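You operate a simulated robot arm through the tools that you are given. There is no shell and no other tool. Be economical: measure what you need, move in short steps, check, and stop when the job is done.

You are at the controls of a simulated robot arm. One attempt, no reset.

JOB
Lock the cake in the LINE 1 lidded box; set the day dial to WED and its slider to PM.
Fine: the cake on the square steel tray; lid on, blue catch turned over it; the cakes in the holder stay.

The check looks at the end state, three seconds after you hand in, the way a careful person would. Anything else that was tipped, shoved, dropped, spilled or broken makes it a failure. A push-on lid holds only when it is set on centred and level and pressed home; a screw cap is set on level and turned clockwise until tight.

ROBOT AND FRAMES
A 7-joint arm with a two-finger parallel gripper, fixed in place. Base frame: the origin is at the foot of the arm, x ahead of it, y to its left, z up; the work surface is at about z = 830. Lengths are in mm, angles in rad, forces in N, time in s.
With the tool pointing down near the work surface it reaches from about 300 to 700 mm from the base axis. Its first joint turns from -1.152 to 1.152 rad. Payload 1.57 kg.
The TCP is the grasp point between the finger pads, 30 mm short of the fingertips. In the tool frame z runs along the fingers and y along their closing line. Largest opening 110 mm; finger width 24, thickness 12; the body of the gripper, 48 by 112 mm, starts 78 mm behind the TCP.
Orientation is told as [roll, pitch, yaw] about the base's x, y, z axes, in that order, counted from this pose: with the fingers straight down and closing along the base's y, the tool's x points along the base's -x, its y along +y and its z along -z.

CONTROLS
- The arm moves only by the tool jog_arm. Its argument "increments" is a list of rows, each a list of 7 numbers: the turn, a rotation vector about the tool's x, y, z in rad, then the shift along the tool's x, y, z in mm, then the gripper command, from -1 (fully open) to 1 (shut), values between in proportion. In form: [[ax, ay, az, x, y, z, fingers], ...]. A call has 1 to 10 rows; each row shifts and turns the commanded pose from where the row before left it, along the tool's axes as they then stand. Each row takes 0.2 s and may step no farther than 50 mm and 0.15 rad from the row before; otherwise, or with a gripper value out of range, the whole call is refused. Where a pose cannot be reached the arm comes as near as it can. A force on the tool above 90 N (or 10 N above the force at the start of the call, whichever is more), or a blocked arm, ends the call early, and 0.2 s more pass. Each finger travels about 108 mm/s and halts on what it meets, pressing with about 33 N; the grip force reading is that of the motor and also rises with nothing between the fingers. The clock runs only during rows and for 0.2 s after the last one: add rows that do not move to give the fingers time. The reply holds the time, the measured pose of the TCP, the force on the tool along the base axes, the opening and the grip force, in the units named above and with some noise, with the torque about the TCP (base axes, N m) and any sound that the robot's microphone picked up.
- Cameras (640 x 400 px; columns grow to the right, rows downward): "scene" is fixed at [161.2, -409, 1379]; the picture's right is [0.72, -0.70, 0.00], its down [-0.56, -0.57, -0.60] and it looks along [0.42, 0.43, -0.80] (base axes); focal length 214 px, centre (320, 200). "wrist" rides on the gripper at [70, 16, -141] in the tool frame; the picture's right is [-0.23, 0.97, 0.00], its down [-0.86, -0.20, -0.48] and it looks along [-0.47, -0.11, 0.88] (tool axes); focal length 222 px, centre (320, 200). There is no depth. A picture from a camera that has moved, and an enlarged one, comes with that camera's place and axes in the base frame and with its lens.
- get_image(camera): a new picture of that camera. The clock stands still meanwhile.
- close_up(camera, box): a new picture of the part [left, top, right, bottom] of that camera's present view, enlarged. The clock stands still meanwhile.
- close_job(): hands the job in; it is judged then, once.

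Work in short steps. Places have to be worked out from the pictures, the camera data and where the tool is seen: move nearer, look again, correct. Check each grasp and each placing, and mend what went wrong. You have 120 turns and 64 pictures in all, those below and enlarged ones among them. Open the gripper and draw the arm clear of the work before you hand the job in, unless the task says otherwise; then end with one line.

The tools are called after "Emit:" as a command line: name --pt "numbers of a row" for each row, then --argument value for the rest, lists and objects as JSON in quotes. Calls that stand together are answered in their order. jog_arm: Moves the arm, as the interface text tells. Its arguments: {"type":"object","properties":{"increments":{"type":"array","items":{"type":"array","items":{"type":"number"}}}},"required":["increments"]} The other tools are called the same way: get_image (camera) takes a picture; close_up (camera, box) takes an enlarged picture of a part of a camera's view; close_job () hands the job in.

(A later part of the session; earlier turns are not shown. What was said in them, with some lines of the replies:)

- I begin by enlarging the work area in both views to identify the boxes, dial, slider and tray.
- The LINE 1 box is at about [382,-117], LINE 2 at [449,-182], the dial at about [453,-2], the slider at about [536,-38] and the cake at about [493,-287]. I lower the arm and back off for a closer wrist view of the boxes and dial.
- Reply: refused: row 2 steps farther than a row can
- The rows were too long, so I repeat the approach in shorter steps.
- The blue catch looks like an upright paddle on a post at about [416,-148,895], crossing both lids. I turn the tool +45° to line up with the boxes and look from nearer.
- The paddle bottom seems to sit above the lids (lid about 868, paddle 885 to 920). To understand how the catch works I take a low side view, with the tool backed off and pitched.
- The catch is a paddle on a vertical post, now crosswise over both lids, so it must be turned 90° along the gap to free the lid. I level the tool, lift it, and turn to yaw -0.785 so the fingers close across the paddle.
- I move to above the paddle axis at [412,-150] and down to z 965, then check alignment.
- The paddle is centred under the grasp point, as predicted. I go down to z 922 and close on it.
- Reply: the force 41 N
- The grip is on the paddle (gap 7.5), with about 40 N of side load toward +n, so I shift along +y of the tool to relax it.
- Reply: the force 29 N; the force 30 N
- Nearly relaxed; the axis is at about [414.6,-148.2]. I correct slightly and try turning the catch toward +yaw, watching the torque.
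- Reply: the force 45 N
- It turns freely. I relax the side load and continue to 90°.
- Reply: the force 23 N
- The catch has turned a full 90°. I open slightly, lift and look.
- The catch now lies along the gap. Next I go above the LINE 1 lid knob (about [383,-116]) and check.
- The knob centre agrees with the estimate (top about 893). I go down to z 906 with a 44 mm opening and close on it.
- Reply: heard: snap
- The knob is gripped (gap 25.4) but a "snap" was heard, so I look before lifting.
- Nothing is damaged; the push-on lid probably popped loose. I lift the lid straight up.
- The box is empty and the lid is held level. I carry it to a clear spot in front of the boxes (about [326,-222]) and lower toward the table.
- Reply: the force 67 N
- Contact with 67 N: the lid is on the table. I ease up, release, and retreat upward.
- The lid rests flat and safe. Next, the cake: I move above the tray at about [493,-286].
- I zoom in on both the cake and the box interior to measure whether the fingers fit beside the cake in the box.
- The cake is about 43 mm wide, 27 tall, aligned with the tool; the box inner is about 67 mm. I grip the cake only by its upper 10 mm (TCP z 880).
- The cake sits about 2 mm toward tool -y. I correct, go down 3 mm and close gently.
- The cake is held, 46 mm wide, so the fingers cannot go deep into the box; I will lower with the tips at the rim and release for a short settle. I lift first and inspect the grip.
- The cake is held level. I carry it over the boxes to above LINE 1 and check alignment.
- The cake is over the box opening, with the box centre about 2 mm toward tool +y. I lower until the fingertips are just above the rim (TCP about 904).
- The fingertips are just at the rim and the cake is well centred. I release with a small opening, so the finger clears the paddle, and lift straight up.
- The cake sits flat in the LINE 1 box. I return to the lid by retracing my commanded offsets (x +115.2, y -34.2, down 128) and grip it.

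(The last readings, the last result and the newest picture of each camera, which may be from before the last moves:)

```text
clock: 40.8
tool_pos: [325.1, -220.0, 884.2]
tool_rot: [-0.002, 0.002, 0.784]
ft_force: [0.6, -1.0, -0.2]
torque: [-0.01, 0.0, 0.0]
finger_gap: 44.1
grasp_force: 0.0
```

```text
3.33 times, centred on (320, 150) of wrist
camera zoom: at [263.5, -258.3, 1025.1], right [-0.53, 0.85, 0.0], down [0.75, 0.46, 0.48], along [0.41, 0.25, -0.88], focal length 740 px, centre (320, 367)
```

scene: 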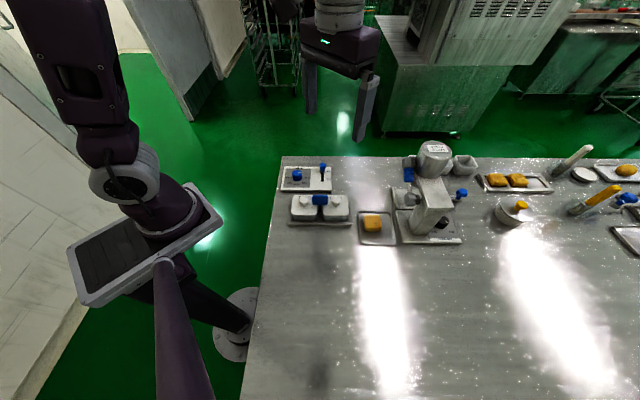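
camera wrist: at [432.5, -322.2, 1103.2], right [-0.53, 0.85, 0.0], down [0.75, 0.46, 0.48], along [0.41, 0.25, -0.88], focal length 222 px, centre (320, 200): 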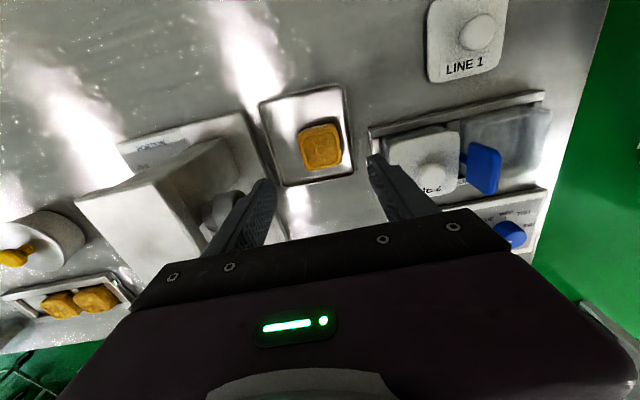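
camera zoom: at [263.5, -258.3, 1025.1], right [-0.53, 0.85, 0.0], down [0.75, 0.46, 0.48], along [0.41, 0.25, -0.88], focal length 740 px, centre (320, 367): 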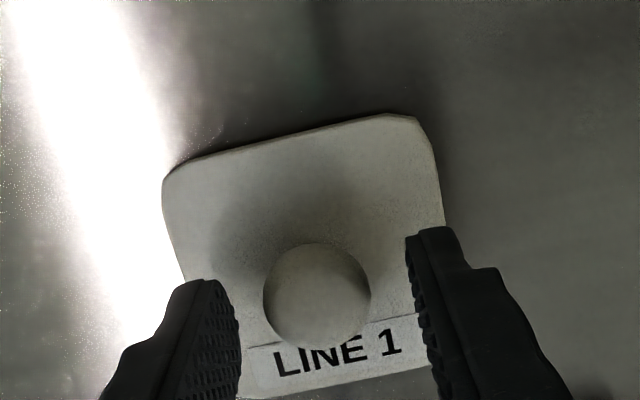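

The knob is between the fingers. I go down 18 mm, grip, and lift.

Emit:
jog_arm --pt "0 0 0 0 0 9 0.2" --pt "0 0 0 0 0 9 0.2" --pt "0 0 0 0 0 0 0.2" --pt "0 0 0 0 0 0 1" --pt "0 0 0 0 0 0 1" --pt "0 0 0 0 0 0 1"

Emit:
jog_arm --pt "0 0 0 0 0 -41 1" --pt "0 0 0 0 0 -45 1" --pt "0 0 0 0 0 -45 1" --pt "0 0 0 -38 11 0 1" --pt "0 0 0 -38 11 0 1" --pt "0 0 0 -38 10.4 0 1" --pt "0 0 0 0 0 0 1" --pt "0 0 0 0 0 40 1" --pt "0 0 0 0 0 35 1" --pt "0 0 0 0 0 0 1"

Emit:
close_up --camera "scene" --box '[280, 170, 355, 235]'

Emit:
close_up --camera "wrist" --box '[200, 70, 440, 230]'

```text
clock: 42.2
tool_pos: [325.6, -221.7, 867.6]
tool_rot: [-0.003, 0.0, 0.785]
ft_force: [4.2, -7.1, 32.3]
torque: [-0.1, -0.05, -0.06]
finger_gap: 25.0
grasp_force: 33.1
```

```text
clock: 44.4
tool_pos: [383.0, -117.4, 923.4]
tool_rot: [-0.001, -0.002, 0.785]
ft_force: [0.0, 0.2, 0.3]
torque: [-0.03, 0.02, -0.01]
finger_gap: 25.2
grasp_force: 32.8
```

```text
6.15 times, centred on (318, 202) of scene
camera zoom: at [161.2, -408.9, 1379.0], right [0.72, -0.7, 0.0], down [-0.56, -0.57, -0.6], along [0.42, 0.43, -0.8], focal length 1320 px, centre (335, 185)
```

zoom: 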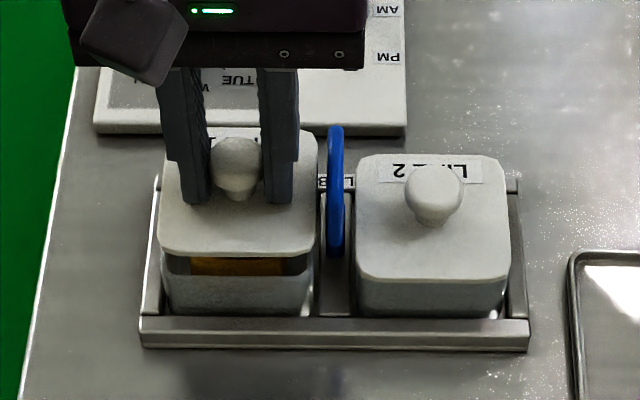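

```text
2.50 times, centred on (320, 150) of wrist
camera zoom: at [322.7, -154.3, 1063.9], right [-0.53, 0.85, 0.0], down [0.75, 0.46, 0.48], along [0.41, 0.25, -0.88], focal length 555 px, centre (320, 325)
```

zoom: 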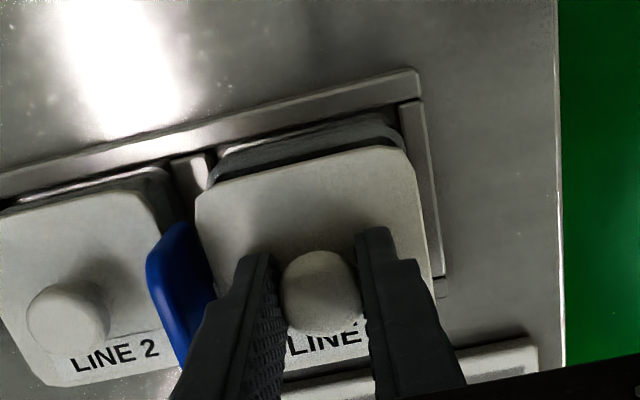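

The lid is level and aligned 15 mm above its seat. I lower it and press slowly.

Emit:
jog_arm --pt "0 0 0 0 0 6 1" --pt "0 0 0 0 0 5 1" --pt "0 0 0 0 0 2 1" --pt "0 0 0 0 0 2 1" --pt "0 0 0 0 0 0 1"

```text
clock: 45.6
tool_pos: [382.6, -117.4, 906.9]
tool_rot: [0.001, 0.001, 0.785]
ft_force: [-0.1, -0.5, -0.1]
torque: [-0.02, 0.03, 0.0]
finger_gap: 25.0
grasp_force: 33.2
```

Emit:
jog_arm --pt "0 0 0 0 0 1 1" --pt "0 0 0 0 0 1 1" --pt "0 0 0 0 0 1 1" --pt "0 0 0 0 0 1 1" --pt "0 0 0 0 0 0 1"

```text
clock: 46.5
tool_pos: [380.6, -117.2, 907.0]
tool_rot: [0.0, 0.002, 0.782]
ft_force: [-7.3, 6.0, 29.3]
torque: [0.23, 0.14, 0.03]
finger_gap: 25.3
grasp_force: 32.7
heard: snap
stopped in row 4: the force on the tool passed its limit at 96 N (the readings are from after the stop); the commanded pose is now the measured one
```

A snap at 96 N: the lid is pressed home. I release slightly, lift and inspect whether it is level.

Emit:
jog_arm --pt "0 0 0 0 0 0 0.3" --pt "0 0 0 0 0 0 0.2" --pt "0 0 0 0 0 -35 0.2" --pt "0 0 0 0 0 -50 0.2" --pt "0 0 0 0 0 0 0.2"

Emit:
close_up --camera "scene" --box '[280, 170, 355, 235]'

Emit:
close_up --camera "wrist" --box '[200, 70, 440, 230]'

```text
clock: 47.7
tool_pos: [381.2, -119.2, 990.1]
tool_rot: [-0.002, 0.0, 0.785]
ft_force: [0.1, -1.0, 0.1]
torque: [-0.04, -0.02, -0.01]
finger_gap: 44.1
grasp_force: 0.0
```

```text
6.15 times, centred on (318, 202) of scene
camera zoom: at [161.2, -408.9, 1379.0], right [0.72, -0.7, 0.0], down [-0.56, -0.57, -0.6], along [0.42, 0.43, -0.8], focal length 1320 px, centre (335, 185)
```

zoom: 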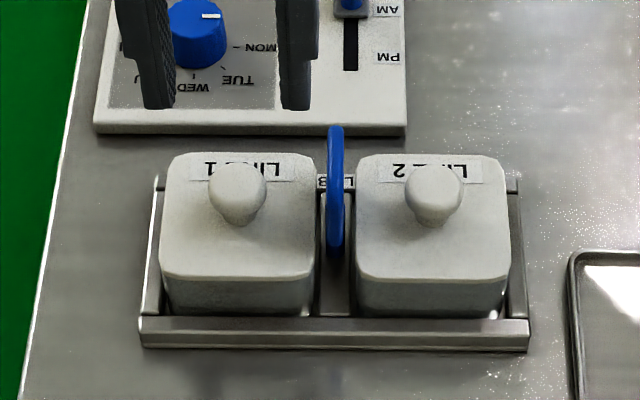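

```text
2.50 times, centred on (320, 150) of wrist
camera zoom: at [320.9, -155.5, 1131.3], right [-0.53, 0.85, 0.0], down [0.75, 0.46, 0.48], along [0.41, 0.25, -0.88], focal length 555 px, centre (320, 325)
```

zoom: 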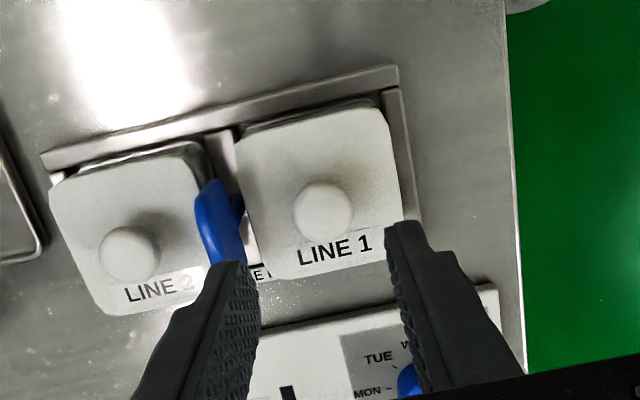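

The lid sits level, matching LINE 2. Next I move back over the catch axis [414.3,-148.2] with a narrow opening and check.

Emit:
jog_arm --pt "0 0 0 -3 -22 0 0.4" --pt "0 0 0 0 -22 0 0.4" --pt "0 0 0 0 0 30 0.4" --pt "0 0 0 0 0 0 0.4" --pt "0 0 0 0 0 0 0.4"

Emit:
close_up --camera "wrist" --box '[230, 110, 410, 230]'

```text
clock: 48.9
tool_pos: [415.2, -147.1, 961.1]
tool_rot: [-0.001, 0.0, 0.785]
ft_force: [0.2, 0.7, -1.2]
torque: [-0.04, 0.01, -0.01]
finger_gap: 32.9
grasp_force: 0.1
```

```text
3.33 times, centred on (320, 170) of wrist
camera zoom: at [353.4, -184.9, 1101.3], right [-0.53, 0.85, 0.0], down [0.75, 0.46, 0.48], along [0.41, 0.25, -0.88], focal length 740 px, centre (320, 300)
```

zoom: 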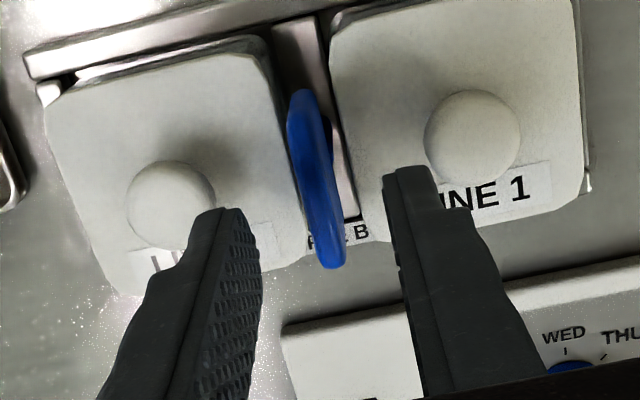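

Aligned. I go down to z 923 and close on the paddle.

Emit:
jog_arm --pt "0 0 0 0 -0.5 19 0.45" --pt "0 0 0 0 0 19 0.45" --pt "0 0 0 0 0 0 0.45" --pt "0 0 0 0 0 0 1" --pt "0 0 0 0 0 0 1"

```text
clock: 50.1
tool_pos: [414.4, -147.3, 922.5]
tool_rot: [-0.002, 0.0, 0.783]
ft_force: [1.6, -1.2, -7.0]
torque: [-0.13, 0.05, 0.03]
finger_gap: 7.7
grasp_force: 26.8
```

The grip is clean with little load. I turn the catch back 90° in two calls.

Emit:
jog_arm --pt "0 0 0.14 0 0 0 1" --pt "0 0 0.14 0 0 0 1" --pt "0 0 0.14 0 0 0 1" --pt "0 0 0.14 0 0 0 1" --pt "0 0 0.14 0 0 0 1" --pt "0 0 0.085 0 0 0 1" --pt "0 0 0 0 0 0 1"

Emit:
jog_arm --pt "0 0 0.14 0 0 0 1" --pt "0 0 0.14 0 0 0 1" --pt "0 0 0.14 0 0 0 1" --pt "0 0 0.14 0 0 0 1" --pt "0 0 0.14 0 0 0 1" --pt "0 0 0.085 0 0 0 1" --pt "0 0 0 0 0 0 1"

```text
clock: 51.7
tool_pos: [415.8, -147.8, 923.1]
tool_rot: [-0.002, 0.001, -0.003]
ft_force: [-5.1, -17.1, -18.5]
torque: [-0.38, -0.43, -0.02]
finger_gap: 7.6
grasp_force: 26.3
```

```text
clock: 53.3
tool_pos: [415.5, -149.4, 923.7]
tool_rot: [-0.001, -0.002, -0.786]
ft_force: [-17.4, -32.0, -15.7]
torque: [-0.84, 0.42, 0.14]
finger_gap: 7.6
grasp_force: 27.0
```

The catch is back across the lids. I release, rise to z 1000 and look.

Emit:
jog_arm --pt "0 0 0 0 0 0 0.3" --pt "0 0 0 0 0 0 0.3" --pt "0 0 0 0 0 -40 0.3" --pt "0 0 0 0 0 -45 0" --pt "0 0 0 0 0 0 0"

Emit:
get_image --camera "wrist"

Emit:
close_up --camera "scene" --box '[275, 145, 375, 235]'

```text
clock: 54.5
tool_pos: [415.8, -145.5, 1009.1]
tool_rot: [-0.002, -0.002, -0.785]
ft_force: [0.0, -0.9, -0.1]
torque: [-0.02, 0.0, -0.02]
finger_gap: 55.0
grasp_force: 0.1
```

```text
19 pictures are left
camera wrist: at [377.6, -85.3, 1150.2], right [0.85, 0.53, 0.0], down [0.46, -0.74, 0.48], along [0.25, -0.41, -0.88], focal length 222 px, centre (320, 200)
```

wrist: 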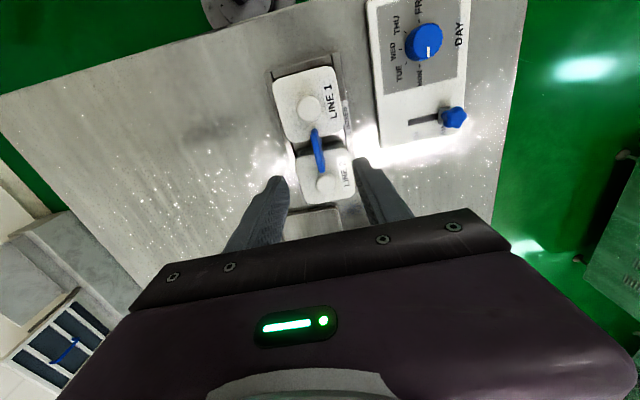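

```text
4.44 times, centred on (325, 190) of scene
camera zoom: at [161.2, -408.9, 1379.0], right [0.72, -0.7, 0.0], down [-0.56, -0.57, -0.6], along [0.42, 0.43, -0.8], focal length 953 px, centre (298, 244)
```

zoom: 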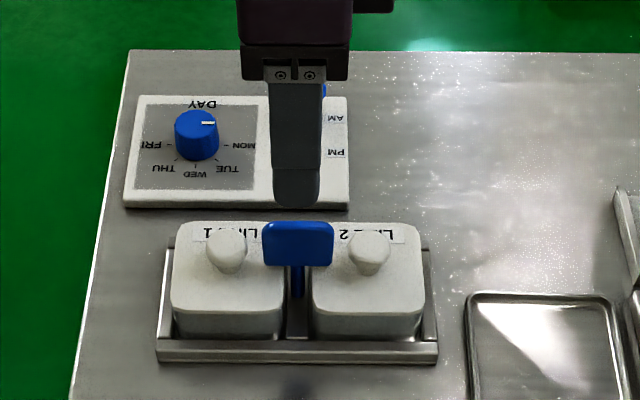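

The catch is over both lids as it was. Next is the slider, with its knob at about [536,-36,870] at AM; PM lies toward -n. I rotate to yaw +0.785 and move above it.

Emit:
jog_arm --pt "0 0 -0.15 0 0 0 0" --pt "0 0 -0.15 0 0 0 0" --pt "0 0 -0.15 0 0 0 0" --pt "0 0 -0.15 0 0 0 0" --pt "0 0 -0.15 0 0 0 0" --pt "0 0 -0.15 0 0 0 0" --pt "0 0 -0.15 0 0 0 0" --pt "0 0 -0.15 0 0 0 0" --pt "0 0 -0.15 0 0 0 0" --pt "0 0 -0.15 0 0 0 0"

Emit:
jog_arm --pt "0 0 -0.07 0 0 0 0" --pt "0 0 0 -41 -2 0 0" --pt "0 0 0 -41 -2 0 0" --pt "0 0 0 -41 -2 0 0" --pt "0 0 0 -39 -1.4 0 0" --pt "0 0 0 0 0 25 0" --pt "0 0 0 0 0 25 0" --pt "0 0 0 0 0 0 0"

Emit:
get_image --camera "wrist"

```text
clock: 56.7
tool_pos: [415.7, -147.3, 1008.9]
tool_rot: [-0.002, 0.0, 0.716]
ft_force: [0.4, -0.3, -0.2]
torque: [0.0, -0.03, 0.01]
finger_gap: 55.0
grasp_force: 0.1
```

```text
clock: 58.5
tool_pos: [535.6, -38.3, 955.7]
tool_rot: [-0.002, 0.0, 0.783]
ft_force: [0.0, 0.0, -0.1]
torque: [0.02, 0.02, -0.01]
finger_gap: 55.1
grasp_force: 0.0
```

```text
17 pictures are left
camera wrist: at [474.2, -76.7, 1097.3], right [-0.53, 0.85, 0.0], down [0.75, 0.46, 0.48], along [0.41, 0.25, -0.88], focal length 222 px, centre (320, 200)
```

wrist: 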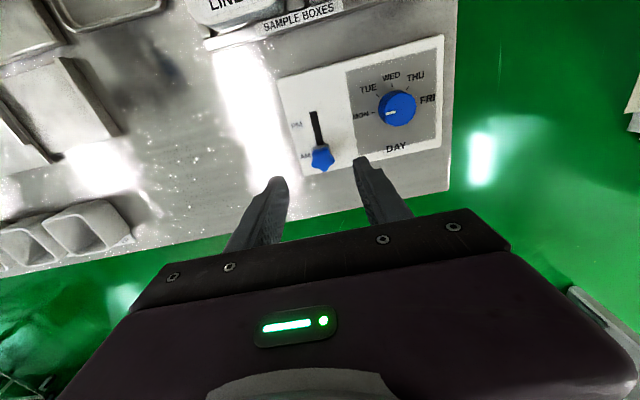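

Emit:
close_up --camera "wrist" --box '[260, 70, 440, 190]'

```text
3.33 times, centred on (350, 130) of wrist
camera zoom: at [474.2, -76.7, 1097.3], right [-0.53, 0.85, 0.0], down [0.75, 0.46, 0.48], along [0.41, 0.25, -0.88], focal length 740 px, centre (220, 433)
```

zoom: 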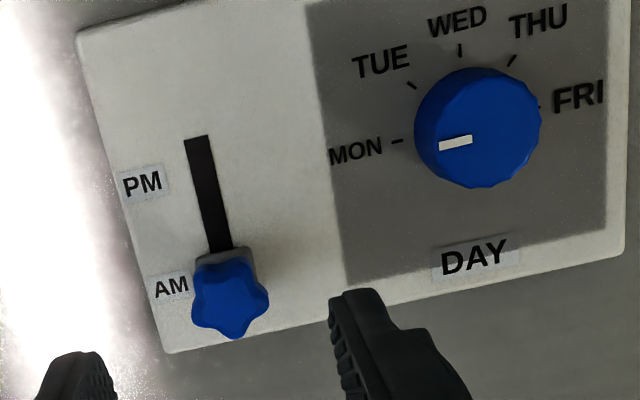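

The slider knob is centred below the fingers; travel to PM is about 35 mm along tool +x. I go down to z 887 and grip it.

Emit:
jog_arm --pt "0 0 0 0 0 25 0" --pt "0 0 0 0 0 25 0" --pt "0 0 0 0 0 18 0" --pt "0 0 0 0 0 0 0.3" --pt "0 0 0 0 0 0 0.7" --pt "0 0 0 0 0 0 0.7" --pt "0 0 0 0 0 0 0.7"

```text
clock: 60.1
tool_pos: [534.3, -37.9, 889.5]
tool_rot: [-0.001, 0.004, 0.784]
ft_force: [-12.8, 12.5, -2.6]
torque: [0.32, 0.26, 0.08]
finger_gap: 24.0
grasp_force: 35.6
```

The knob is gripped (24 mm). I relax the side load and drag toward PM in small steps.

Emit:
jog_arm --pt "0 0 0 0 1.5 0 0.7" --pt "0 0 0 5 0 0 0.7" --pt "0 0 0 6 0 0 0.7" --pt "0 0 0 6 0 0 0.7" --pt "0 0 0 6 0 0 0.7" --pt "0 0 0 0 0 0 0.7"

```text
clock: 61.5
tool_pos: [518.5, -54.2, 890.2]
tool_rot: [0.0, 0.002, 0.784]
ft_force: [-6.2, 6.3, -25.8]
torque: [0.3, -0.06, 0.05]
finger_gap: 23.8
grasp_force: 36.0
```

Emit:
jog_arm --pt "0 0 0 4 0 0.5 0.7" --pt "0 0 0 4 0 0.5 0.7" --pt "0 0 0 2 0 0 0.7" --pt "0 0 0 0 0 0 0.7"

Emit:
close_up --camera "scene" --box '[280, 150, 350, 205]'

```text
clock: 62.5
tool_pos: [511.4, -61.4, 889.5]
tool_rot: [-0.003, -0.001, 0.783]
ft_force: [-7.1, 6.2, 4.4]
torque: [0.18, 0.24, 0.04]
finger_gap: 23.8
grasp_force: 35.9
```

```text
7.27 times, centred on (315, 178) of scene
camera zoom: at [161.0, -408.8, 1379.1], right [0.72, -0.7, 0.0], down [-0.56, -0.57, -0.6], along [0.42, 0.43, -0.8], focal length 1560 px, centre (356, 364)
```

zoom: 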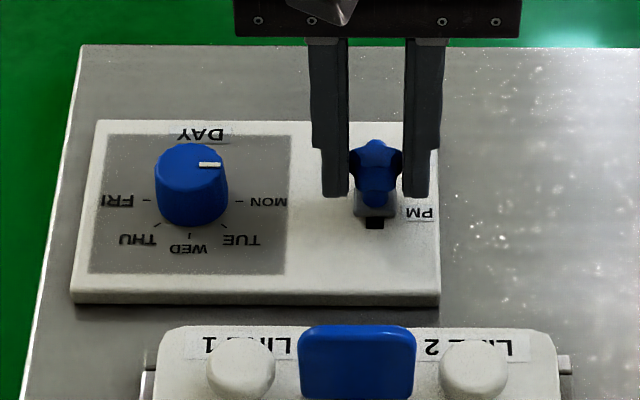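

About 4 mm remain for the block to line up with PM the way it did with AM. I nudge in fine steps and watch for an end stop.

Emit:
jog_arm --pt "0 0 0 1.5 0 0 0.7" --pt "0 0 0 1.5 0 0 0.7" --pt "0 0 0 1.5 0 0 0.7" --pt "0 0 0 0 0 0 0.7"

```text
clock: 63.5
tool_pos: [508.0, -63.6, 889.4]
tool_rot: [-0.005, -0.001, 0.783]
ft_force: [4.9, 1.6, 4.1]
torque: [0.11, -0.02, 0.04]
finger_gap: 23.8
grasp_force: 35.8
```

Emit:
jog_arm --pt "0 0 0 1.5 0 0 0.7" --pt "0 0 0 1.5 0 0 0.7" --pt "0 0 0 0 0 0 0.7"

Emit:
close_up --camera "scene" --box '[280, 150, 350, 205]'

```text
clock: 64.3
tool_pos: [508.3, -64.9, 889.5]
tool_rot: [-0.006, -0.005, 0.784]
ft_force: [22.3, 16.3, -4.9]
torque: [0.7, -0.76, 0.03]
finger_gap: 23.8
grasp_force: 35.7
```

```text
7.27 times, centred on (315, 178) of scene
camera zoom: at [161.9, -408.6, 1379.1], right [0.72, -0.7, 0.0], down [-0.56, -0.57, -0.6], along [0.42, 0.43, -0.8], focal length 1560 px, centre (356, 364)
```

zoom: 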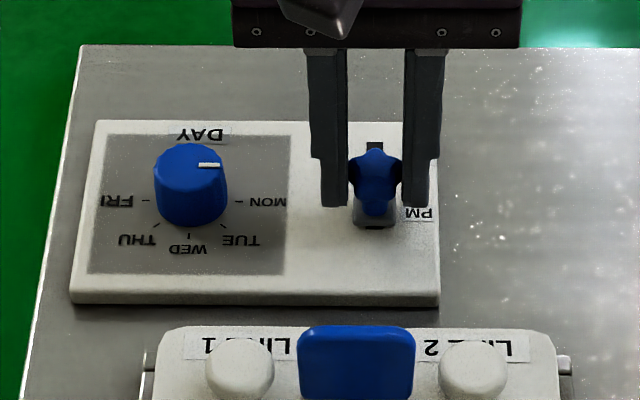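

The end stop is reached at PM with about 28 N. I release, lift, and move above the dial (about [455.5,-1]).

Emit:
jog_arm --pt "0 0 0 -1.5 0 0 0.7" --pt "0 0 0 0 0 0 0.2" --pt "0 0 0 0 0 0 0.1" --pt "0 0 0 0 0 -35 0" --pt "0 0 0 0 0 -35 0" --pt "0 0 0 -5 41 0 0" --pt "0 0 0 -5 41.6 0 0" --pt "0 0 0 0 0 0 0" --pt "0 0 0 0 0 0 0"

Emit:
close_up --camera "wrist" --box '[220, 70, 400, 190]'

```text
clock: 66.3
tool_pos: [455.4, -0.6, 958.7]
tool_rot: [-0.002, 0.0, 0.783]
ft_force: [0.4, -0.2, -0.7]
torque: [0.0, 0.06, -0.03]
finger_gap: 55.0
grasp_force: 0.0
```

```text
3.33 times, centred on (310, 130) of wrist
camera zoom: at [394.3, -38.6, 1099.2], right [-0.53, 0.85, 0.0], down [0.75, 0.46, 0.48], along [0.41, 0.25, -0.88], focal length 740 px, centre (353, 433)
```

zoom: 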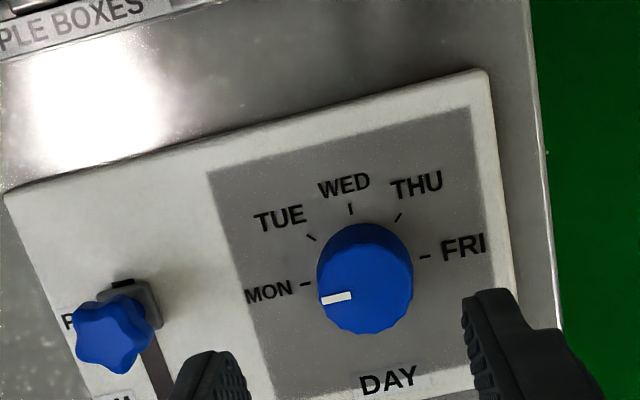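

The dial centre is at about [454,2]. I correct, go down to z 880 and grip.

Emit:
jog_arm --pt "0 0 0 -0.8 3 25 0" --pt "0 0 0 0 0 25 0" --pt "0 0 0 0 0 18 0" --pt "0 0 0 0 0 10 0" --pt "0 0 0 0 0 0 0.2" --pt "0 0 0 0 0 0 0.7" --pt "0 0 0 0 0 0 0.7" --pt "0 0 0 0 0 0 0.7"

```text
clock: 68.1
tool_pos: [455.0, 0.9, 881.8]
tool_rot: [-0.002, 0.001, 0.785]
ft_force: [1.4, -1.6, -10.5]
torque: [0.07, -0.19, -0.04]
finger_gap: 31.8
grasp_force: 40.5
```

The dial is gripped (31.8 mm) with little side load. I turn it clockwise 90° (yaw to -0.785) in two calls.

Emit:
jog_arm --pt "0 0 0.13 0 0 0 0.7" --pt "0 0 0.13 0 0 0 0.7" --pt "0 0 0.13 0 0 0 0.7" --pt "0 0 0.13 0 0 0 0.7" --pt "0 0 0.13 0 0 0 0.7" --pt "0 0 0.13 0 0 0 0.7" --pt "0 0 0 0 0 0 0.7"

Emit:
jog_arm --pt "0 0 0.13 0 0 0 0.7" --pt "0 0 0.13 0 0 0 0.7" --pt "0 0 0.13 0 0 0 0.7" --pt "0 0 0.13 0 0 0 0.7" --pt "0 0 0.13 0 0 0 0.7" --pt "0 0 0.141 0 0 0 0.7" --pt "0 0 0 0 0 0 0.7"

Emit:
close_up --camera "scene" --box '[280, 150, 350, 205]'

```text
clock: 69.7
tool_pos: [454.7, 3.5, 881.2]
tool_rot: [-0.002, -0.004, 0.003]
ft_force: [-4.4, 4.1, 38.8]
torque: [0.15, 0.4, -0.01]
finger_gap: 31.8
grasp_force: 40.3
```

```text
clock: 71.3
tool_pos: [455.7, 4.6, 881.4]
tool_rot: [0.002, -0.004, -0.786]
ft_force: [9.6, 24.1, 21.5]
torque: [0.65, -0.59, 0.03]
finger_gap: 31.7
grasp_force: 40.2
```

```text
7.27 times, centred on (315, 178) of scene
camera zoom: at [161.2, -408.3, 1379.2], right [0.72, -0.7, 0.0], down [-0.56, -0.57, -0.6], along [0.42, 0.43, -0.8], focal length 1560 px, centre (356, 364)
```

zoom: 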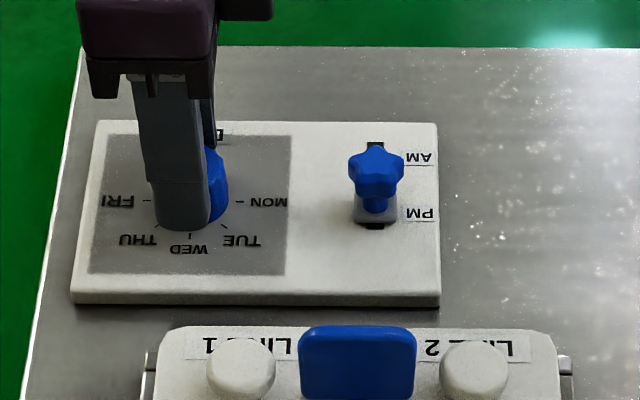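

The dial appears turned. The slider is about 2 to 3 mm short of its end stop after my easing, and I will push it home afterwards. I release the dial and lift to look.

Emit:
jog_arm --pt "0 0 0 0 0 0 0.2" --pt "0 0 0 0 0 0 0" --pt "0 0 0 0 0 -35 0" --pt "0 0 0 0 0 -45 0" --pt "0 0 0 0 0 -40 0" --pt "0 0 0 0 0 0 0"

Emit:
close_up --camera "wrist" --box '[230, 70, 410, 190]'

Emit:
close_up --camera "scene" --box '[280, 150, 350, 205]'

```text
clock: 72.7
tool_pos: [452.3, 3.4, 999.9]
tool_rot: [-0.001, -0.002, -0.786]
ft_force: [-0.9, 0.2, 0.5]
torque: [0.01, -0.01, -0.02]
finger_gap: 55.0
grasp_force: 0.1
```

```text
3.33 times, centred on (320, 130) of wrist
camera zoom: at [415.3, 64.0, 1140.8], right [0.85, 0.53, 0.0], down [0.46, -0.75, 0.48], along [0.25, -0.41, -0.88], focal length 740 px, centre (320, 433)
```

zoom: 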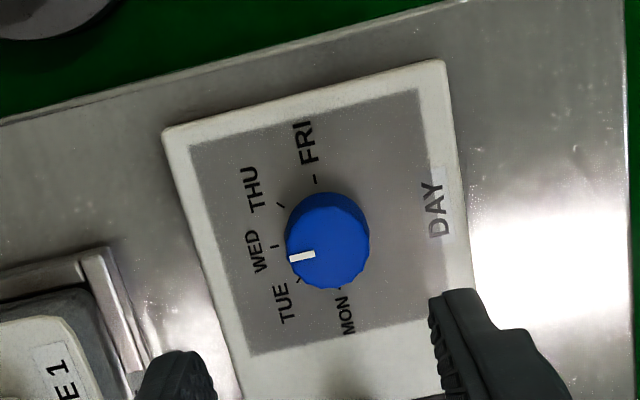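

```text
7.27 times, centred on (315, 178) of scene
camera zoom: at [161.2, -409.0, 1379.0], right [0.72, -0.7, 0.0], down [-0.56, -0.57, -0.6], along [0.42, 0.43, -0.8], focal length 1560 px, centre (356, 364)
```

zoom: 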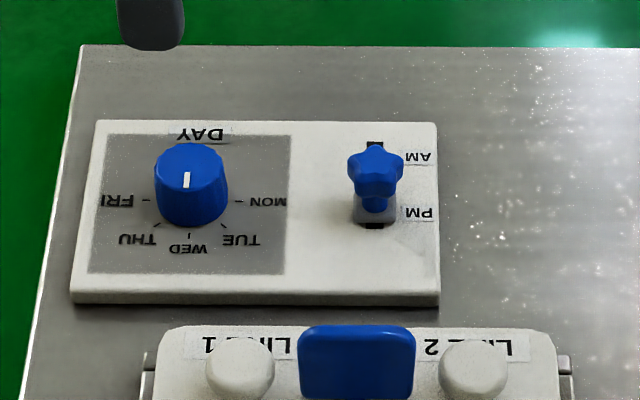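

The dial reads WED. The slider block sits against PM with the same label alignment it had at AM, which is within 1 to 2 mm of the stop and stable. I retreat upward, open fully, and take a last look.

Emit:
jog_arm --pt "0 0 0 0 0 -45 -0.5" --pt "0 0 0 0 0 -45 -1" --pt "0 0 0 0 0 -45 -1" --pt "0 0 0 0 0 0 -1"

Emit:
get_image --camera "scene"

Emit:
close_up --camera "scene" --box '[275, 150, 365, 235]'

```text
clock: 73.7
tool_pos: [454.4, 2.5, 1134.7]
tool_rot: [0.0, -0.001, -0.789]
ft_force: [0.0, -0.4, 0.3]
torque: [-0.03, 0.03, 0.03]
finger_gap: 109.9
grasp_force: 0.0
```

```text
9 pictures are left
```

scene: 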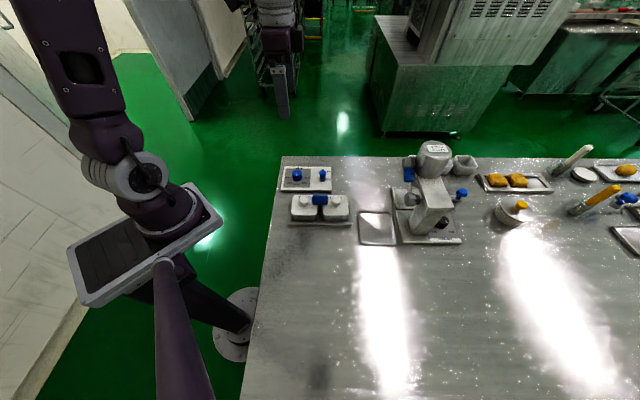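

```text
4.71 times, centred on (320, 192) of scene
camera zoom: at [161.2, -409.0, 1379.0], right [0.72, -0.7, 0.0], down [-0.56, -0.57, -0.6], along [0.42, 0.43, -0.8], focal length 1009 px, centre (320, 235)
```

zoom: 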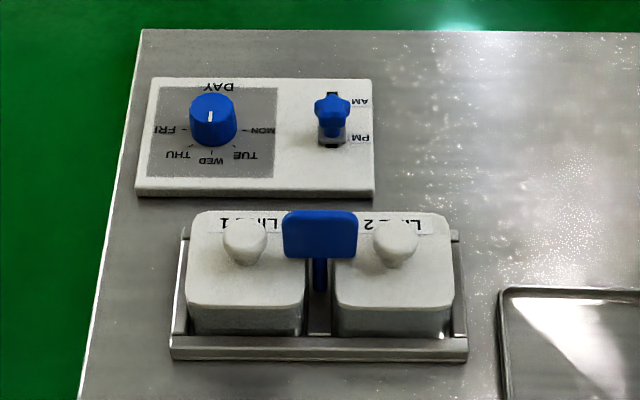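

All is in place: lid seated, catch over it, dial on WED, slider at PM, the other items untouched and the arm clear. I hand the job in.

Emit:
close_job

```text
The job is handed in.
```

The tray cake is locked in the LINE 1 box with its lid snapped on and the blue catch across it. The day dial is on WED, and the slider is at PM, 2–3 mm short of its end stop. I released the cake a short way above the box floor because the fingers did not fit beside it, and it landed flat.
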